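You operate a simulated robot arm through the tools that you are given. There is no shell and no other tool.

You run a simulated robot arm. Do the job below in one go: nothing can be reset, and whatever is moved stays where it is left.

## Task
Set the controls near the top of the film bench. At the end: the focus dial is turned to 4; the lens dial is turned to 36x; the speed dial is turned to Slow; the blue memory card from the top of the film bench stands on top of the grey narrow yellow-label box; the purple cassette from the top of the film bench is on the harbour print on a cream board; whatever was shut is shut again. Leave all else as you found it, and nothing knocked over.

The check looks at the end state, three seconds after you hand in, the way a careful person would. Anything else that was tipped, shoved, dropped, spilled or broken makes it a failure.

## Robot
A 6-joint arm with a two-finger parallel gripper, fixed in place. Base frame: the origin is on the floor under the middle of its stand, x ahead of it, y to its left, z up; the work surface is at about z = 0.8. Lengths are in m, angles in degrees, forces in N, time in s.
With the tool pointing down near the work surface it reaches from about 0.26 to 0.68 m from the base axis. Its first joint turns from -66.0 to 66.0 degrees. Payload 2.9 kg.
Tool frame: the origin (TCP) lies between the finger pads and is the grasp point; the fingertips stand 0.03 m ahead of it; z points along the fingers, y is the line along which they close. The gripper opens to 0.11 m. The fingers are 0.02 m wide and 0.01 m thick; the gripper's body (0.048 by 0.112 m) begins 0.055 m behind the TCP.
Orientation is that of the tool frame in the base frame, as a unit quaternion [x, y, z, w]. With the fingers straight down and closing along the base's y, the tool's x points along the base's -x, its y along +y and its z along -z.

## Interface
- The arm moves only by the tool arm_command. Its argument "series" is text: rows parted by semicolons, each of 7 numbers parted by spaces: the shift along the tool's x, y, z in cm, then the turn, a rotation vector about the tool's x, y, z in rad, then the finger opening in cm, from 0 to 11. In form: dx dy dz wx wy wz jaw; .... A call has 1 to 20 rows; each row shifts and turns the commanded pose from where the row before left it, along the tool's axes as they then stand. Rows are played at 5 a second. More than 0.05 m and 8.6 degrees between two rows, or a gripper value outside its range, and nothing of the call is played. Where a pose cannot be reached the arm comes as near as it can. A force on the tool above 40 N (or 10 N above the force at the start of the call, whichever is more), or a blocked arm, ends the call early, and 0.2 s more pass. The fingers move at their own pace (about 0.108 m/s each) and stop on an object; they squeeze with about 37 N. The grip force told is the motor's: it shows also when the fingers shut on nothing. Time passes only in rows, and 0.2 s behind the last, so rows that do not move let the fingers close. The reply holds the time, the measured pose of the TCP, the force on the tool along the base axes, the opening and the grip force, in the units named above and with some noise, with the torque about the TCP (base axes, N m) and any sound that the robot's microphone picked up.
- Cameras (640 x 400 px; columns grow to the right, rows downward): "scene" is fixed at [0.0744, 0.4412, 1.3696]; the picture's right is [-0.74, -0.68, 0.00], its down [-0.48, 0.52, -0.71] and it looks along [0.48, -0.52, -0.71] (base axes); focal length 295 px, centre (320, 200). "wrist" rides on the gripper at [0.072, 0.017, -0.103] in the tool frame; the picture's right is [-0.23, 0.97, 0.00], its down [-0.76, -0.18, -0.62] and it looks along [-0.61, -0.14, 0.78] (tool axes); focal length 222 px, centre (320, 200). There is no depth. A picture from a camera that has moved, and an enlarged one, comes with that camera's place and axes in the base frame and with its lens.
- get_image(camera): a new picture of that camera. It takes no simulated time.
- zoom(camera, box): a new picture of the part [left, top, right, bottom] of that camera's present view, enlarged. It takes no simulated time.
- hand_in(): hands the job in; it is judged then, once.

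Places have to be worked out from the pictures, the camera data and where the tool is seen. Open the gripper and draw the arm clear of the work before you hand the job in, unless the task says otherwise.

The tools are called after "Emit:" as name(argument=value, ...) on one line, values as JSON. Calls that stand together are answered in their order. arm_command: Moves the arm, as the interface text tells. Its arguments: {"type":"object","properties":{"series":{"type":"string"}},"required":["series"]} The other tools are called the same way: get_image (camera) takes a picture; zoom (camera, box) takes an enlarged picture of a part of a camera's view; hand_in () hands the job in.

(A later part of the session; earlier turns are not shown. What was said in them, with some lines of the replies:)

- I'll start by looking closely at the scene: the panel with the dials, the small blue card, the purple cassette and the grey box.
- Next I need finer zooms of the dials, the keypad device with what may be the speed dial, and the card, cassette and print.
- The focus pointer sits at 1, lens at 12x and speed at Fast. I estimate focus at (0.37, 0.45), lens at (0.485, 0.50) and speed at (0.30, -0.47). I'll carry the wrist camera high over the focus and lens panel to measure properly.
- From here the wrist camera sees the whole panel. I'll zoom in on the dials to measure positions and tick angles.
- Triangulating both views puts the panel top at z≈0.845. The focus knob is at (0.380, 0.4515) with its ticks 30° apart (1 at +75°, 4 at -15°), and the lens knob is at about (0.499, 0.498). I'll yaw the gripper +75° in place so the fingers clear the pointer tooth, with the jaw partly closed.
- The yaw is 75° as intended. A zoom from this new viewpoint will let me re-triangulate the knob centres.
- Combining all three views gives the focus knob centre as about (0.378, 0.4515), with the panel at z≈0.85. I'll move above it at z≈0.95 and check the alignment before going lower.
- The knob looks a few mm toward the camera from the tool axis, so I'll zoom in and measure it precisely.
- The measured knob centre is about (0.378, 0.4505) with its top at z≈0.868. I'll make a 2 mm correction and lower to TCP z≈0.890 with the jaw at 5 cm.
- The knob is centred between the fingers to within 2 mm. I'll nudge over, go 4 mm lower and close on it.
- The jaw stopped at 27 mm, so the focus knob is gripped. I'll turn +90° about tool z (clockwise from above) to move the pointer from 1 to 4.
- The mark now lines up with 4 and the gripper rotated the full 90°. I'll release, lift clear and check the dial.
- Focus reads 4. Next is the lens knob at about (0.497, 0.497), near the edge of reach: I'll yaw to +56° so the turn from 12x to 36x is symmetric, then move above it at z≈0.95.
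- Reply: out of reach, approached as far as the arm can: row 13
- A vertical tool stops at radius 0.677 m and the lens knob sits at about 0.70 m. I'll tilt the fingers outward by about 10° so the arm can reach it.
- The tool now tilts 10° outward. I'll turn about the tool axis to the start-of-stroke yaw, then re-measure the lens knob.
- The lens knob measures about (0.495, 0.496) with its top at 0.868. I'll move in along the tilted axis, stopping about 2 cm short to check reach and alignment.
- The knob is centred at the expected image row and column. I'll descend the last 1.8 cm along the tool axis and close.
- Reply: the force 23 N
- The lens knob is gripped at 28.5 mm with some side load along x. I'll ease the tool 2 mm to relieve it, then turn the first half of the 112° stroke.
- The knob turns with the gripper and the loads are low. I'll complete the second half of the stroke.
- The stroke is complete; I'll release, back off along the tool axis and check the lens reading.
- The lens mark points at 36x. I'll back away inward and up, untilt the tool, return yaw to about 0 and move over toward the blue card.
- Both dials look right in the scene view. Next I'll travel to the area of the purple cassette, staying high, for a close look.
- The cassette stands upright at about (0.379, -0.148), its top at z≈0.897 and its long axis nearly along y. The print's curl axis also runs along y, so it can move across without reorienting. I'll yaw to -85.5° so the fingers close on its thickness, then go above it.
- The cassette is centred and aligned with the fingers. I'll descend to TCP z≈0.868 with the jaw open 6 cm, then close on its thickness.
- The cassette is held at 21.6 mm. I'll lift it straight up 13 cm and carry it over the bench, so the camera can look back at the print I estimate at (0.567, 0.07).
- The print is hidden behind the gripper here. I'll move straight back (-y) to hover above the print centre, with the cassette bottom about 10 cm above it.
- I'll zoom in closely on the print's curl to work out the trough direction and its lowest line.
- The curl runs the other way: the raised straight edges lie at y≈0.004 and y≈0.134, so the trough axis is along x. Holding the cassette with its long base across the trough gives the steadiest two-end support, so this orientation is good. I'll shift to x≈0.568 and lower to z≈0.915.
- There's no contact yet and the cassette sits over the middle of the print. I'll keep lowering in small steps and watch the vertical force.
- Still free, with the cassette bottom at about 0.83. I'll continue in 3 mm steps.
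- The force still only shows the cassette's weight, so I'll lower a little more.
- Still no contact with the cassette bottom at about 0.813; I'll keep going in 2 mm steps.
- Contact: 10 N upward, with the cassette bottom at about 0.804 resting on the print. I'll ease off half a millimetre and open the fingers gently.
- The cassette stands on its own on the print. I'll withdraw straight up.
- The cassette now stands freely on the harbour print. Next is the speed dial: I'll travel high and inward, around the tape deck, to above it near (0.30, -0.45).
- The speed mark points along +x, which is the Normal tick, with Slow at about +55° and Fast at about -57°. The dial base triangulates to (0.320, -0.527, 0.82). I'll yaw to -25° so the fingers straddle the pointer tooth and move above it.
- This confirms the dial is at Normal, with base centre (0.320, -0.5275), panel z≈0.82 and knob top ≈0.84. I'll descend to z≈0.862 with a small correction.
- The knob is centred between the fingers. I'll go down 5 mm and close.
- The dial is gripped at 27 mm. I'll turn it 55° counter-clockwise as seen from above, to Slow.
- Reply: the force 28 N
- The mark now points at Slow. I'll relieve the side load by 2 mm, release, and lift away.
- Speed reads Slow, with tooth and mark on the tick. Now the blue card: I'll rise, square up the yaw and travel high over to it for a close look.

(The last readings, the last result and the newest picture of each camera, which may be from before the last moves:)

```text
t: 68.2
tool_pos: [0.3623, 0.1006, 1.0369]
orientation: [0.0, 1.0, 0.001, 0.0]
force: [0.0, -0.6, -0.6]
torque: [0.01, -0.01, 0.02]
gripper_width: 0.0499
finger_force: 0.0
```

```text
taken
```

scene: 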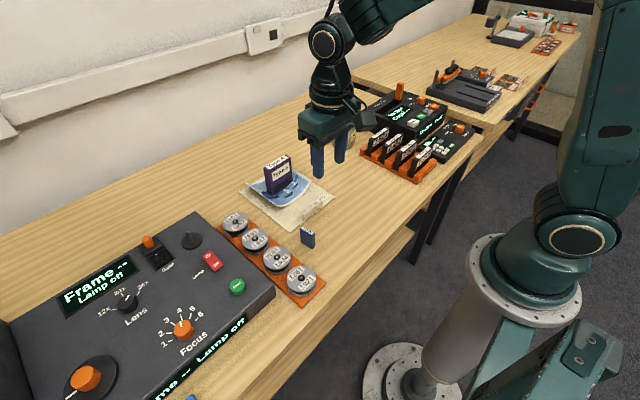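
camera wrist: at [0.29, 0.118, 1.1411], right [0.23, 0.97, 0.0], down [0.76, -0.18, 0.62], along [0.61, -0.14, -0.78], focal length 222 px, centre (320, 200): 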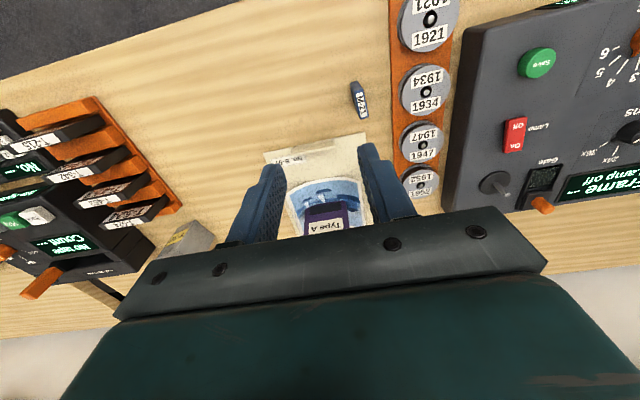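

Emit:
zoom(camera="wrist", box=[320, 70, 400, 120])

Emit:
zoom(camera="scene", box=[292, 218, 324, 254])

Emit:
zoom(camera="scene", box=[325, 100, 365, 155])

```text
8.00 times, centred on (360, 95) of wrist
camera zoom: at [0.29, 0.118, 1.1411], right [0.23, 0.97, 0.0], down [0.76, -0.18, 0.62], along [0.61, -0.14, -0.78], focal length 1777 px, centre (0, 1040)
```

zoom: 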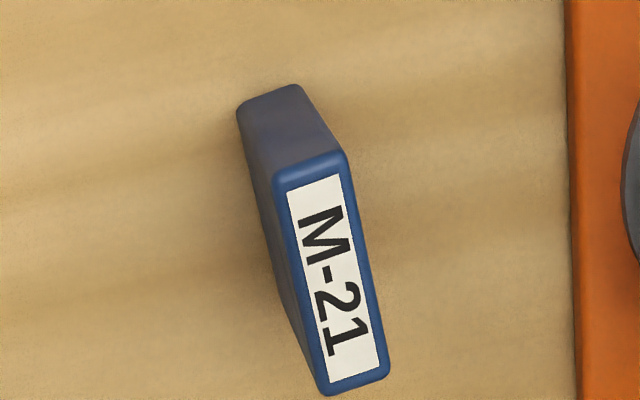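

```text
11.11 times, centred on (308, 236) of scene
camera zoom: at [0.0744, 0.4412, 1.3696], right [-0.74, -0.68, 0.0], down [-0.48, 0.52, -0.71], along [0.48, -0.52, -0.71], focal length 3280 px, centre (453, -200)
```

zoom: 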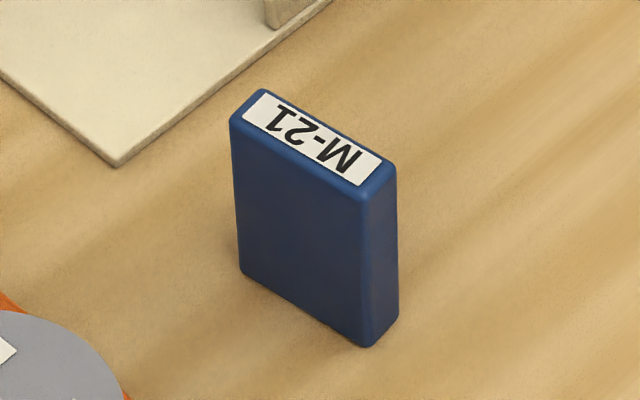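

```text
7.27 times, centred on (345, 128) of scene
camera zoom: at [0.0744, 0.4412, 1.3696], right [-0.74, -0.68, 0.0], down [-0.48, 0.52, -0.71], along [0.48, -0.52, -0.71], focal length 2147 px, centre (138, 727)
```

zoom: 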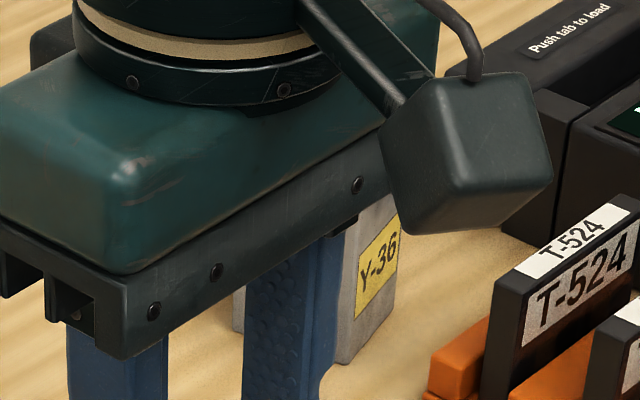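

The card measures about 34×10.5×50 mm, centred at (0.381, 0.150), rotated about 5.6°, with its top at z=0.85. The grey box top is near (0.579, -0.230) at z≈0.905. I'll move above the card, align yaw and lower to z≈0.95 to check.

Emit:
arm_command(series="-0.93 2.46 0 0 0 0 4; -0.94 2.47 0 0 0 0 4; 0 0 0 0 0 -0.0977 4; 0 0 3 0 0 0 4; 0 0 3 0 0 0 4; 0 0 2.7 0 0 0 4; 0 0 0 0 0 0 4; 0 0 0 0 0 0 4")

Emit:
get_image(camera="wrist")

Emit:
zoom(camera="wrist", box=[240, 80, 400, 180])

```text
t: 70.0
tool_pos: [0.3834, 0.1481, 0.9509]
orientation: [-0.048, 0.999, 0.001, 0.0]
force: [0.4, -0.2, 0.4]
torque: [0.0, -0.01, -0.01]
gripper_width: 0.0398
finger_force: 0.1
```

```text
taken
camera wrist: at [0.3086, 0.1598, 1.055], right [0.13, 0.99, 0.0], down [0.78, -0.1, 0.62], along [0.62, -0.08, -0.78], focal length 222 px, centre (320, 200)
```

wrist: 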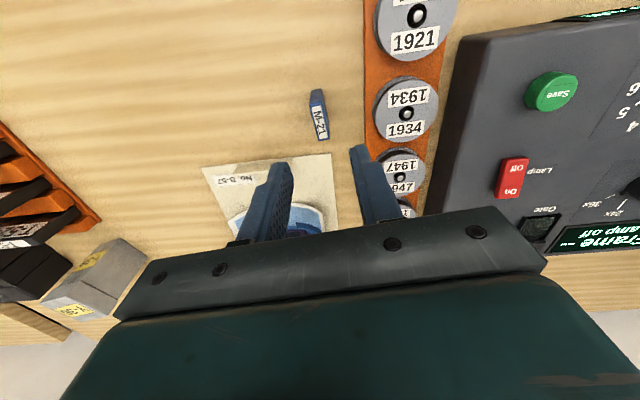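

```text
4.00 times, centred on (320, 130) of wrist
camera zoom: at [0.3086, 0.1598, 1.055], right [0.13, 0.99, 0.0], down [0.78, -0.1, 0.62], along [0.62, -0.08, -0.78], focal length 888 px, centre (320, 480)
```

zoom: 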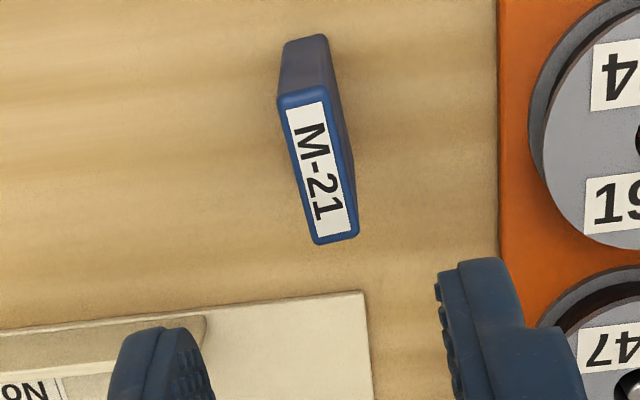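

The card is aligned in yaw and laterally, and sits 3 mm toward -x. I'll correct, descend to z≈0.853 and close on it.

Emit:
arm_command(series="0.3 0 3 0 0 0 3.5; 0 0 3 0 0 0 3.5; 0 0 2 0 0 0 3.5; 0 0 1.8 0 0 0 3.5; 0 0 0 0 0 0 3.5; 0 0 0 0 0 0 2; 0 0 0 0 0 0 1; 0 0 0 0 0 0 0.5; 0 0 0 0 0 0 0.5")

Emit:
get_image(camera="wrist")

Emit:
zoom(camera="scene", box=[260, 190, 360, 265])

```text
t: 72.0
tool_pos: [0.3791, 0.1489, 0.8528]
orientation: [-0.049, 0.999, 0.001, 0.0]
force: [0.7, -0.2, -0.9]
torque: [-0.06, -0.02, 0.01]
gripper_width: 0.0107
finger_force: 36.8
```

```text
taken
camera wrist: at [0.3057, 0.1592, 0.9566], right [0.13, 0.99, 0.0], down [0.78, -0.1, 0.62], along [0.62, -0.08, -0.78], focal length 222 px, centre (320, 200)
```

wrist: 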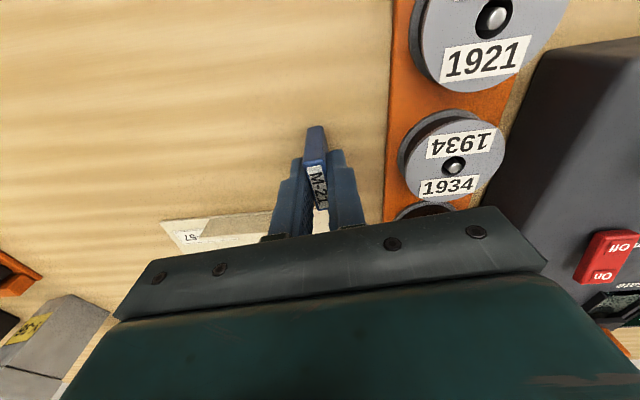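

```text
5.33 times, centred on (310, 228) of scene
camera zoom: at [0.0744, 0.4412, 1.3696], right [-0.74, -0.68, 0.0], down [-0.48, 0.52, -0.71], along [0.48, -0.52, -0.71], focal length 1574 px, centre (373, 53)
```

zoom: 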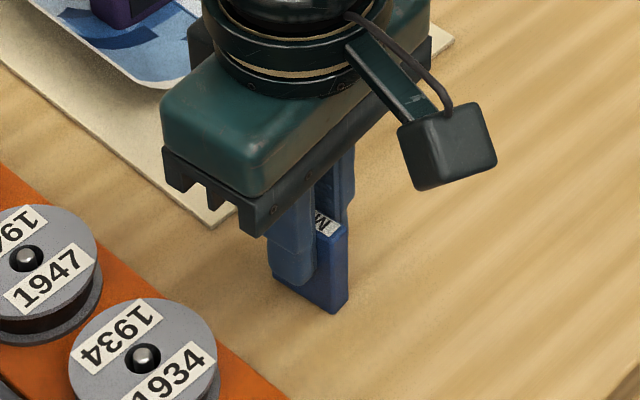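

The card is held at 10.7 mm. I'll lift it 20 cm and carry it to above the grey box.

Emit:
arm_command(series="0 0 -2 0 0 0 0.5; 0 0 -4 0 0 0 0.5; 0 0 -4.5 0 0 0 0.5; 0 0 -4.5 0 0 0 0.5; 0 0 -4.5 0 0 0 0.5; -1.62 -3.97 0 0 0 0 0.5; -1.62 -3.97 0 0 0 0 0.5; -1.62 -3.97 0 0 0 0 0.5; -1.62 -3.97 0 0 0 0 0.5; -1.62 -3.97 0 0 0 0 0.5; -1.62 -3.97 0 0 0 0 0.5; -1.62 -3.97 0 0 0 0 0.5; -1.62 -3.97 0 0 0 0 0.5; -1.62 -3.97 0 0 0 0 0.5; -1.62 -3.97 0 0 0 0 0.5; 0 0 0 0 0 0 0.5; 0 0 0 0 0 0 0.5")

Emit:
get_image(camera="wrist")

Emit:
get_image(camera="scene")

```text
t: 75.6
tool_pos: [0.5793, -0.2288, 1.0475]
orientation: [-0.048, 0.999, 0.0, 0.0]
force: [0.6, 0.7, -0.5]
torque: [0.03, -0.02, -0.02]
gripper_width: 0.0111
finger_force: 36.4
```

```text
taken
camera wrist: at [0.5035, -0.2186, 1.1513], right [0.13, 0.99, 0.0], down [0.78, -0.1, 0.62], along [0.62, -0.08, -0.78], focal length 222 px, centre (320, 200)
```

wrist: 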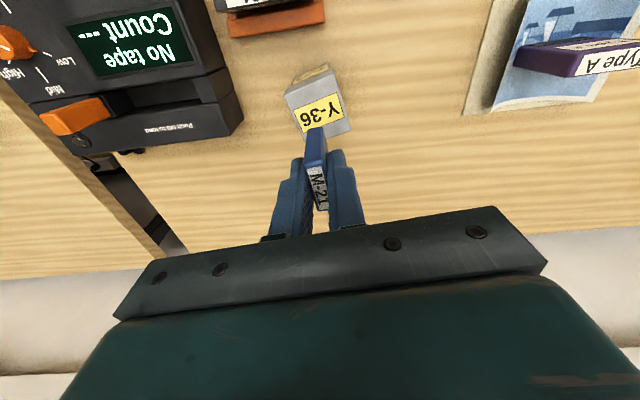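

```text
taken
```

scene: 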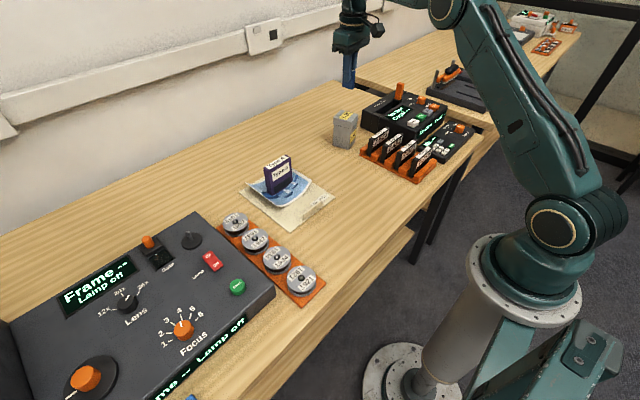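

Emit:
zoom(camera="wrist", box=[260, 50, 380, 150])

Emit:
zoom(camera="scene", box=[310, 50, 400, 160])

```text
4.00 times, centred on (320, 100) of wrist
camera zoom: at [0.5035, -0.2186, 1.1513], right [0.13, 0.99, 0.0], down [0.78, -0.1, 0.62], along [0.62, -0.08, -0.78], focal length 888 px, centre (320, 600)
```

zoom: 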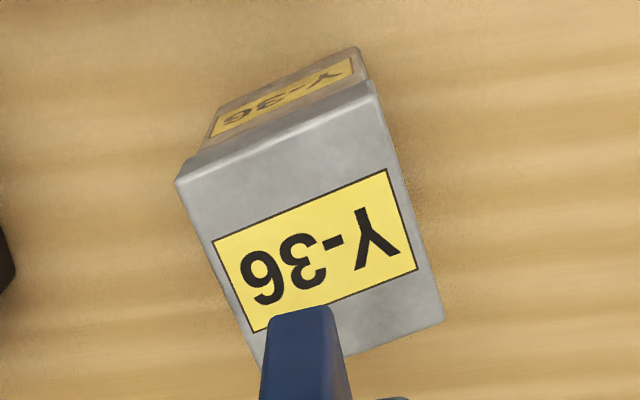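

```text
3.64 times, centred on (355, 105) of scene
camera zoom: at [0.0744, 0.4412, 1.3696], right [-0.74, -0.68, 0.0], down [-0.48, 0.52, -0.71], along [0.48, -0.52, -0.71], focal length 1074 px, centre (193, 546)
```

zoom: 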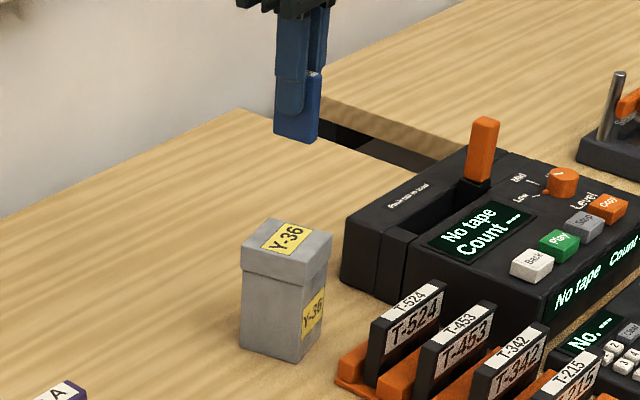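

The box top centre re-measures at (0.580, -0.230), so the card is within 2 mm of centre. I'll lower to just above the box top, then creep down watching the force.

Emit:
arm_command(series="0 -0.15 2 0 0 0 0.5; 0 0 3 0 0 0 0.5; 0 0 2 0 0 0 0.5; 0 0 1 0 0 0 0.5; 0 0 0 0 0 0 0.5")

Emit:
zoom(camera="scene", box=[310, 70, 400, 160])

Emit:
get_image(camera="wrist")

```text
t: 76.8
tool_pos: [0.5787, -0.2321, 0.9667]
orientation: [-0.048, 0.999, 0.001, 0.001]
force: [-0.8, -0.2, 0.3]
torque: [0.0, -0.02, 0.0]
gripper_width: 0.0108
finger_force: 37.3
```

```text
4.44 times, centred on (355, 115) of scene
camera zoom: at [0.0744, 0.4412, 1.3696], right [-0.74, -0.68, 0.0], down [-0.48, 0.52, -0.71], along [0.48, -0.52, -0.71], focal length 1312 px, centre (164, 578)
```

zoom: 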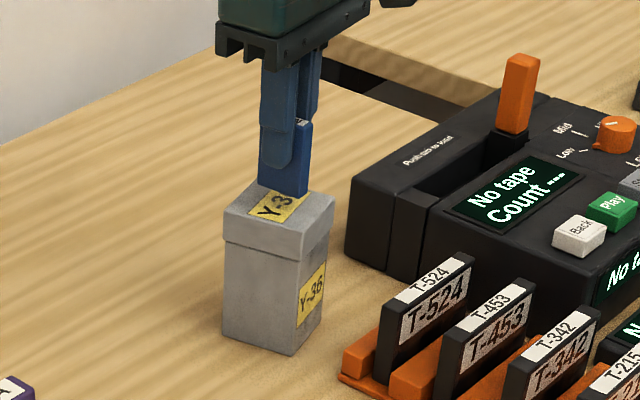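

```text
taken
camera wrist: at [0.5051, -0.2214, 1.0712], right [0.13, 0.99, 0.0], down [0.78, -0.1, 0.62], along [0.62, -0.08, -0.78], focal length 222 px, centre (320, 200)
```

wrist: 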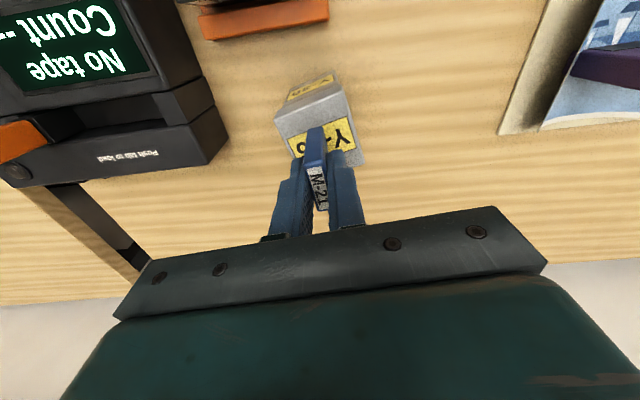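

The card hovers about 1 cm above the middle of the box lid. I'll creep down.

Emit:
arm_command(series="0 0 0.2 0 0 0 0.5; 0 0 0.2 0 0 0 0.5; 0 0 0 0 0 0 0.5")

```text
t: 77.6
tool_pos: [0.5792, -0.2317, 0.9635]
orientation: [-0.049, 0.999, 0.001, 0.0]
force: [0.2, -0.7, -1.1]
torque: [0.0, 0.01, 0.02]
gripper_width: 0.011
finger_force: 37.0
```

Emit:
arm_command(series="0 0 0.2 0 0 0 0.5; 0 0 0.1 0 0 0 0.5; 0 0 0 0 0 0 0.5")

Emit:
zoom(camera="scene", box=[325, 90, 370, 150])

```text
t: 78.4
tool_pos: [0.5795, -0.2322, 0.9593]
orientation: [-0.048, 0.999, 0.001, 0.001]
force: [1.3, -0.4, 0.1]
torque: [-0.01, -0.01, -0.01]
gripper_width: 0.011
finger_force: 37.0
```

```text
6.67 times, centred on (348, 120) of scene
camera zoom: at [0.0744, 0.4412, 1.3696], right [-0.74, -0.68, 0.0], down [-0.48, 0.52, -0.71], along [0.48, -0.52, -0.71], focal length 1968 px, centre (137, 733)
```

zoom: 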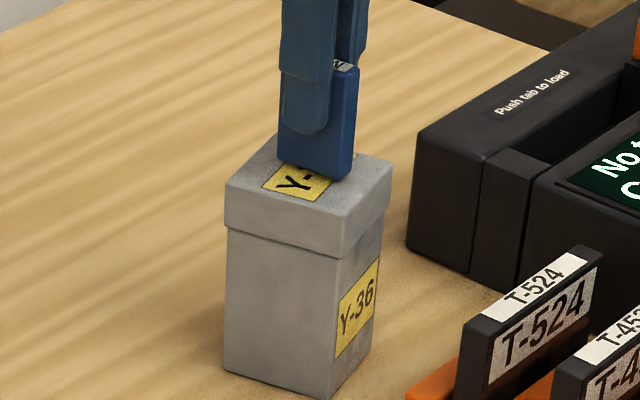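

Very close to the lid now; I'll continue in 1 mm steps.

Emit:
arm_command(series="0 0 0.1 0 0 0 0.5; 0 0 0.1 0 0 0 0.5; 0 0 0 0 0 0 0.5")

```text
t: 79.2
tool_pos: [0.5782, -0.2312, 0.9584]
orientation: [-0.048, 0.999, 0.0, 0.0]
force: [0.4, -0.5, 0.2]
torque: [0.03, 0.0, 0.0]
gripper_width: 0.011
finger_force: 37.8
```

Emit:
arm_command(series="0 0 0.1 0 0 0 0.5; 0 0 0.1 0 0 0 0.5; 0 0 0 0 0 0 0.5")

Emit:
zoom(camera="scene", box=[325, 90, 370, 150])

```text
t: 80.0
tool_pos: [0.5794, -0.2322, 0.9582]
orientation: [-0.048, 0.999, 0.001, 0.002]
force: [-3.3, -0.7, 12.2]
torque: [-0.03, 0.31, 0.0]
gripper_width: 0.0109
finger_force: 37.1
```

```text
6.67 times, centred on (348, 120) of scene
camera zoom: at [0.0741, 0.4413, 1.3696], right [-0.74, -0.68, 0.0], down [-0.48, 0.52, -0.71], along [0.48, -0.52, -0.71], focal length 1968 px, centre (137, 733)
```

zoom: 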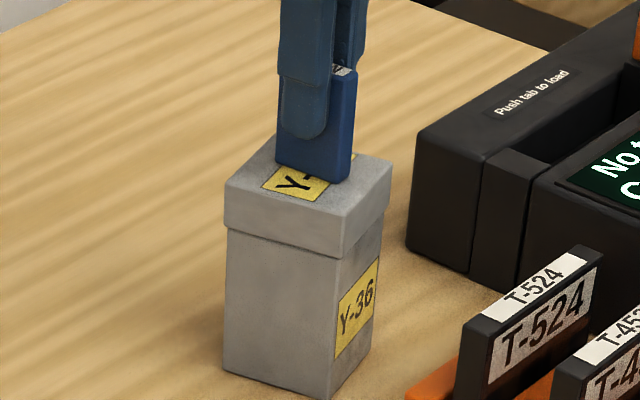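

Contact at 12 N. I'll ease up 1 mm to nearly zero force, then open gently.

Emit:
arm_command(series="0 0 -0.08 0 0 0 0.5; 0 0 0 0 0 0 0.5; 0 0 0 0 0 0 0.5")

```text
t: 80.8
tool_pos: [0.5805, -0.2318, 0.9585]
orientation: [-0.048, 0.999, 0.0, 0.001]
force: [0.0, 0.4, 10.5]
torque: [-0.01, 0.09, -0.02]
gripper_width: 0.011
finger_force: 36.3
```

Emit:
arm_command(series="0 0 -0.06 0 0 0 0.5; 0 0 0 0 0 0 0.5; 0 0 0 0 0 0 0.5")

```text
t: 81.6
tool_pos: [0.5794, -0.232, 0.9574]
orientation: [-0.048, 0.999, 0.0, 0.001]
force: [2.8, -1.3, 9.9]
torque: [-0.08, -0.02, 0.06]
gripper_width: 0.0108
finger_force: 37.2
```

Emit:
arm_command(series="0 0 -0.08 0 0 0 0.5; 0 0 0 0 0 0 0.5; 0 0 0 0 0 0 0.5")

Emit:
zoom(camera="scene", box=[325, 90, 370, 150])

```text
t: 82.4
tool_pos: [0.5774, -0.2312, 0.9591]
orientation: [-0.048, 0.999, 0.001, -0.001]
force: [1.7, -0.9, 3.7]
torque: [-0.04, -0.06, -0.01]
gripper_width: 0.011
finger_force: 36.5
```

```text
6.67 times, centred on (348, 120) of scene
camera zoom: at [0.0743, 0.4412, 1.3696], right [-0.74, -0.68, 0.0], down [-0.48, 0.52, -0.71], along [0.48, -0.52, -0.71], focal length 1968 px, centre (137, 733)
```

zoom: 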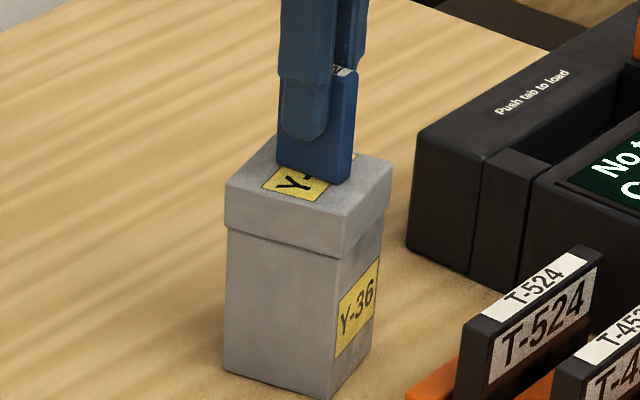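

Light contact remains at 3.7 N and the card is upright and centred. I'll open slowly.

Emit:
arm_command(series="0 0 0 0 0 0 1.3; 0 0 0 0 0 0 1.7; 0 0 0 0 0 0 2.2; 0 0 0 0 0 0 3; 0 0 0 0 0 0 4; 0 0 0 0 0 0 4")

Emit:
zoom(camera="scene", box=[325, 90, 370, 150])

Emit:
get_image(camera="wrist")

```text
t: 83.8
tool_pos: [0.5784, -0.2318, 0.9587]
orientation: [-0.047, 0.999, 0.001, -0.001]
force: [0.1, 0.8, 0.0]
torque: [0.01, -0.01, -0.01]
gripper_width: 0.0399
finger_force: 0.1
```

```text
6.67 times, centred on (348, 120) of scene
camera zoom: at [0.0744, 0.4412, 1.3696], right [-0.74, -0.68, 0.0], down [-0.48, 0.52, -0.71], along [0.48, -0.52, -0.71], focal length 1968 px, centre (137, 733)
```

zoom: 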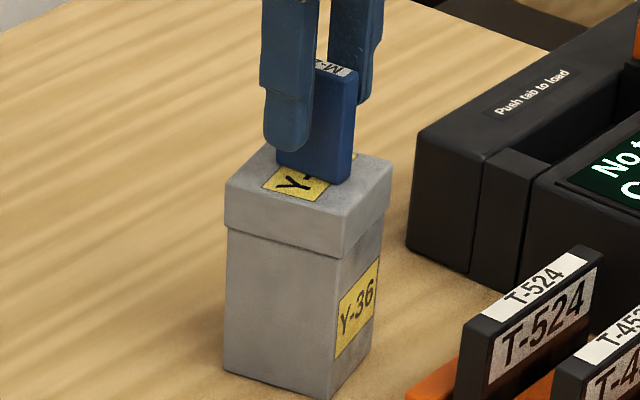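

```text
taken
camera wrist: at [0.5046, -0.2211, 1.062], right [0.13, 0.99, 0.0], down [0.78, -0.1, 0.62], along [0.62, -0.08, -0.78], focal length 222 px, centre (320, 200)
```

wrist: 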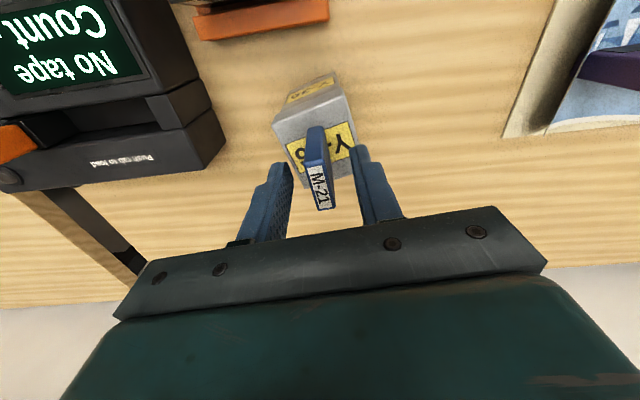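

The card stands freely on the box with both fingers clear. I'll raise the arm straight up, then back toward the base and away from everything.

Emit:
arm_command(series="0 0 -1.5 0 0 0 4; 0 0 -3 0 0 0 4; 0 0 -4 0 0 0 4; 0 0 -4 0 0 0 4; 0 0 -4 0 0 0 4; 3.5 2 0 0 0 0 6; 3.5 2 0 0 0 0 6; 3.5 2 0 0 0 0 6; 3.5 2 0 0 0 0 6; 0 0 0 0 0 0 8; 0 0 0 0 0 0 8")

Emit:
get_image(camera="scene")

Emit:
zoom(camera="scene", box=[325, 80, 485, 180])

Emit:
get_image(camera="wrist")

```text
t: 86.2
tool_pos: [0.4306, -0.167, 1.1257]
orientation: [-0.049, 0.999, 0.001, 0.0]
force: [1.4, 0.0, 0.4]
torque: [0.0, -0.01, -0.01]
gripper_width: 0.08
finger_force: 0.1
```

```text
taken
```

scene: 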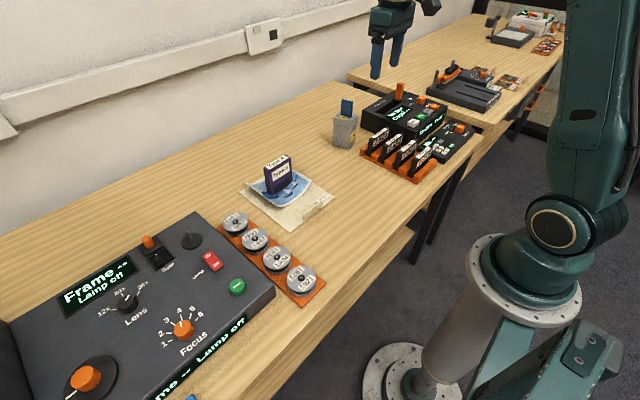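

```text
4.00 times, centred on (405, 130) of scene
camera zoom: at [0.0744, 0.4412, 1.3696], right [-0.74, -0.68, 0.0], down [-0.48, 0.52, -0.71], along [0.48, -0.52, -0.71], focal length 1181 px, centre (-20, 480)
```

zoom: 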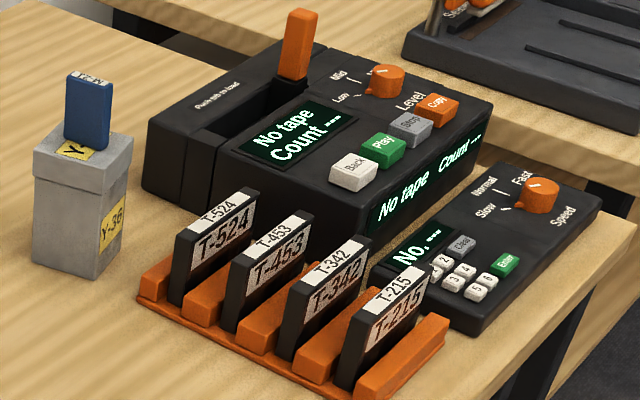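

```text
taken
camera wrist: at [0.3563, -0.1555, 1.2301], right [0.13, 0.99, 0.0], down [0.78, -0.1, 0.62], along [0.62, -0.08, -0.78], focal length 222 px, centre (320, 200)
```

wrist: 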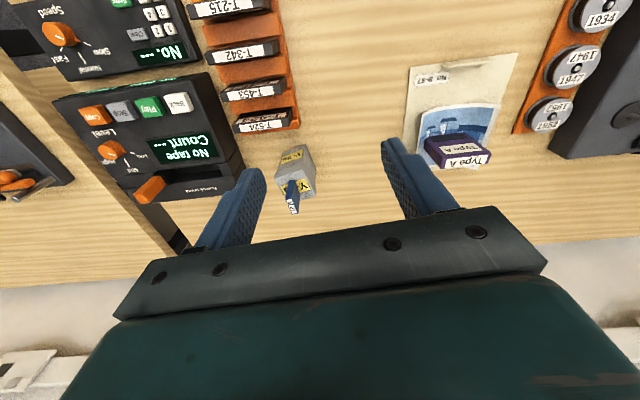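

The card stands on the box and the speed mark points at Slow. One last check of the film panel dials, the cassette and the surroundings before handing in.

Emit:
zoom(camera="scene", box=[80, 260, 220, 360])

Emit:
zoom(camera="scene", box=[220, 130, 380, 310])

Emit:
zoom(camera="scene", box=[425, 110, 485, 155])

```text
4.00 times, centred on (150, 310) of scene
camera zoom: at [0.0744, 0.4412, 1.3696], right [-0.74, -0.68, 0.0], down [-0.48, 0.52, -0.71], along [0.48, -0.52, -0.71], focal length 1181 px, centre (1000, -240)
```

zoom: 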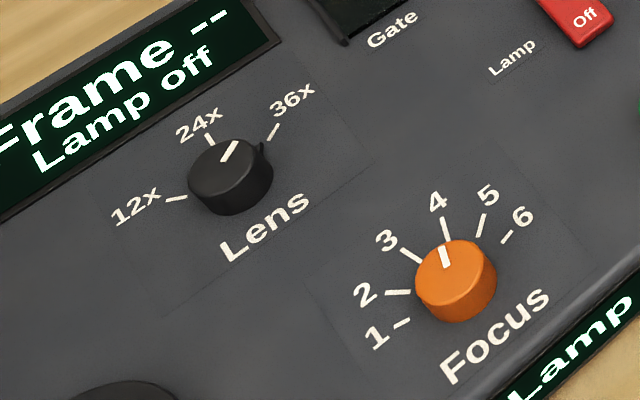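

```text
2.22 times, centred on (300, 220) of scene
camera zoom: at [0.0744, 0.4412, 1.3696], right [-0.74, -0.68, 0.0], down [-0.48, 0.52, -0.71], along [0.48, -0.52, -0.71], focal length 656 px, centre (364, 156)
```

zoom: 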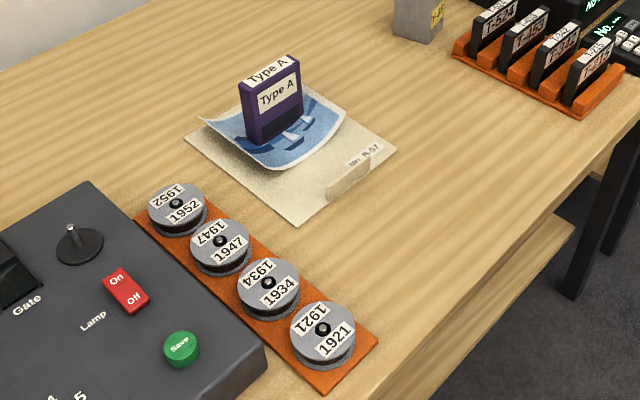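

```text
8.89 times, centred on (455, 132) of scene
camera zoom: at [0.0744, 0.4412, 1.3696], right [-0.74, -0.68, 0.0], down [-0.48, 0.52, -0.71], along [0.48, -0.52, -0.71], focal length 2624 px, centre (-880, 800)
```

zoom: 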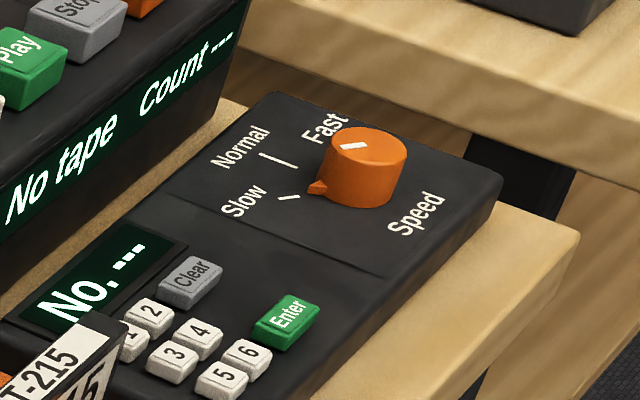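

Everything reads as required: focus 4, lens 36x, speed Slow, the card standing on the Y-36 box and the cassette on the harbour print. The gripper is open and clear of the work, so I'm handing in.

Emit:
hand_in()

```text
The job is handed in.
```

I've handed the job in. All five settings and placements were in place in the last pictures before hand-in. I haven't had the verdict of the check yet.

- **Focus dial:** at 4. The mark sits about 3° past the tick, well short of the 5.
- **Lens dial:** at 36x. A vertical tool couldn't quite reach this knob, so I turned it with the gripper tilted about 10°.
- **Speed dial:** at Slow. It was on Normal to begin with.
- **Blue memory card (M-21):** standing upright near the middle of the lid of the grey Y-36 box.
- **Purple cassette (Type A):** standing upright on the harbour print, with its base across the curl.

I opened nothing, so there was nothing to shut again. I saw nothing else moved or knocked over in the final pictures. The gripper is open and the arm is clear of the bench.
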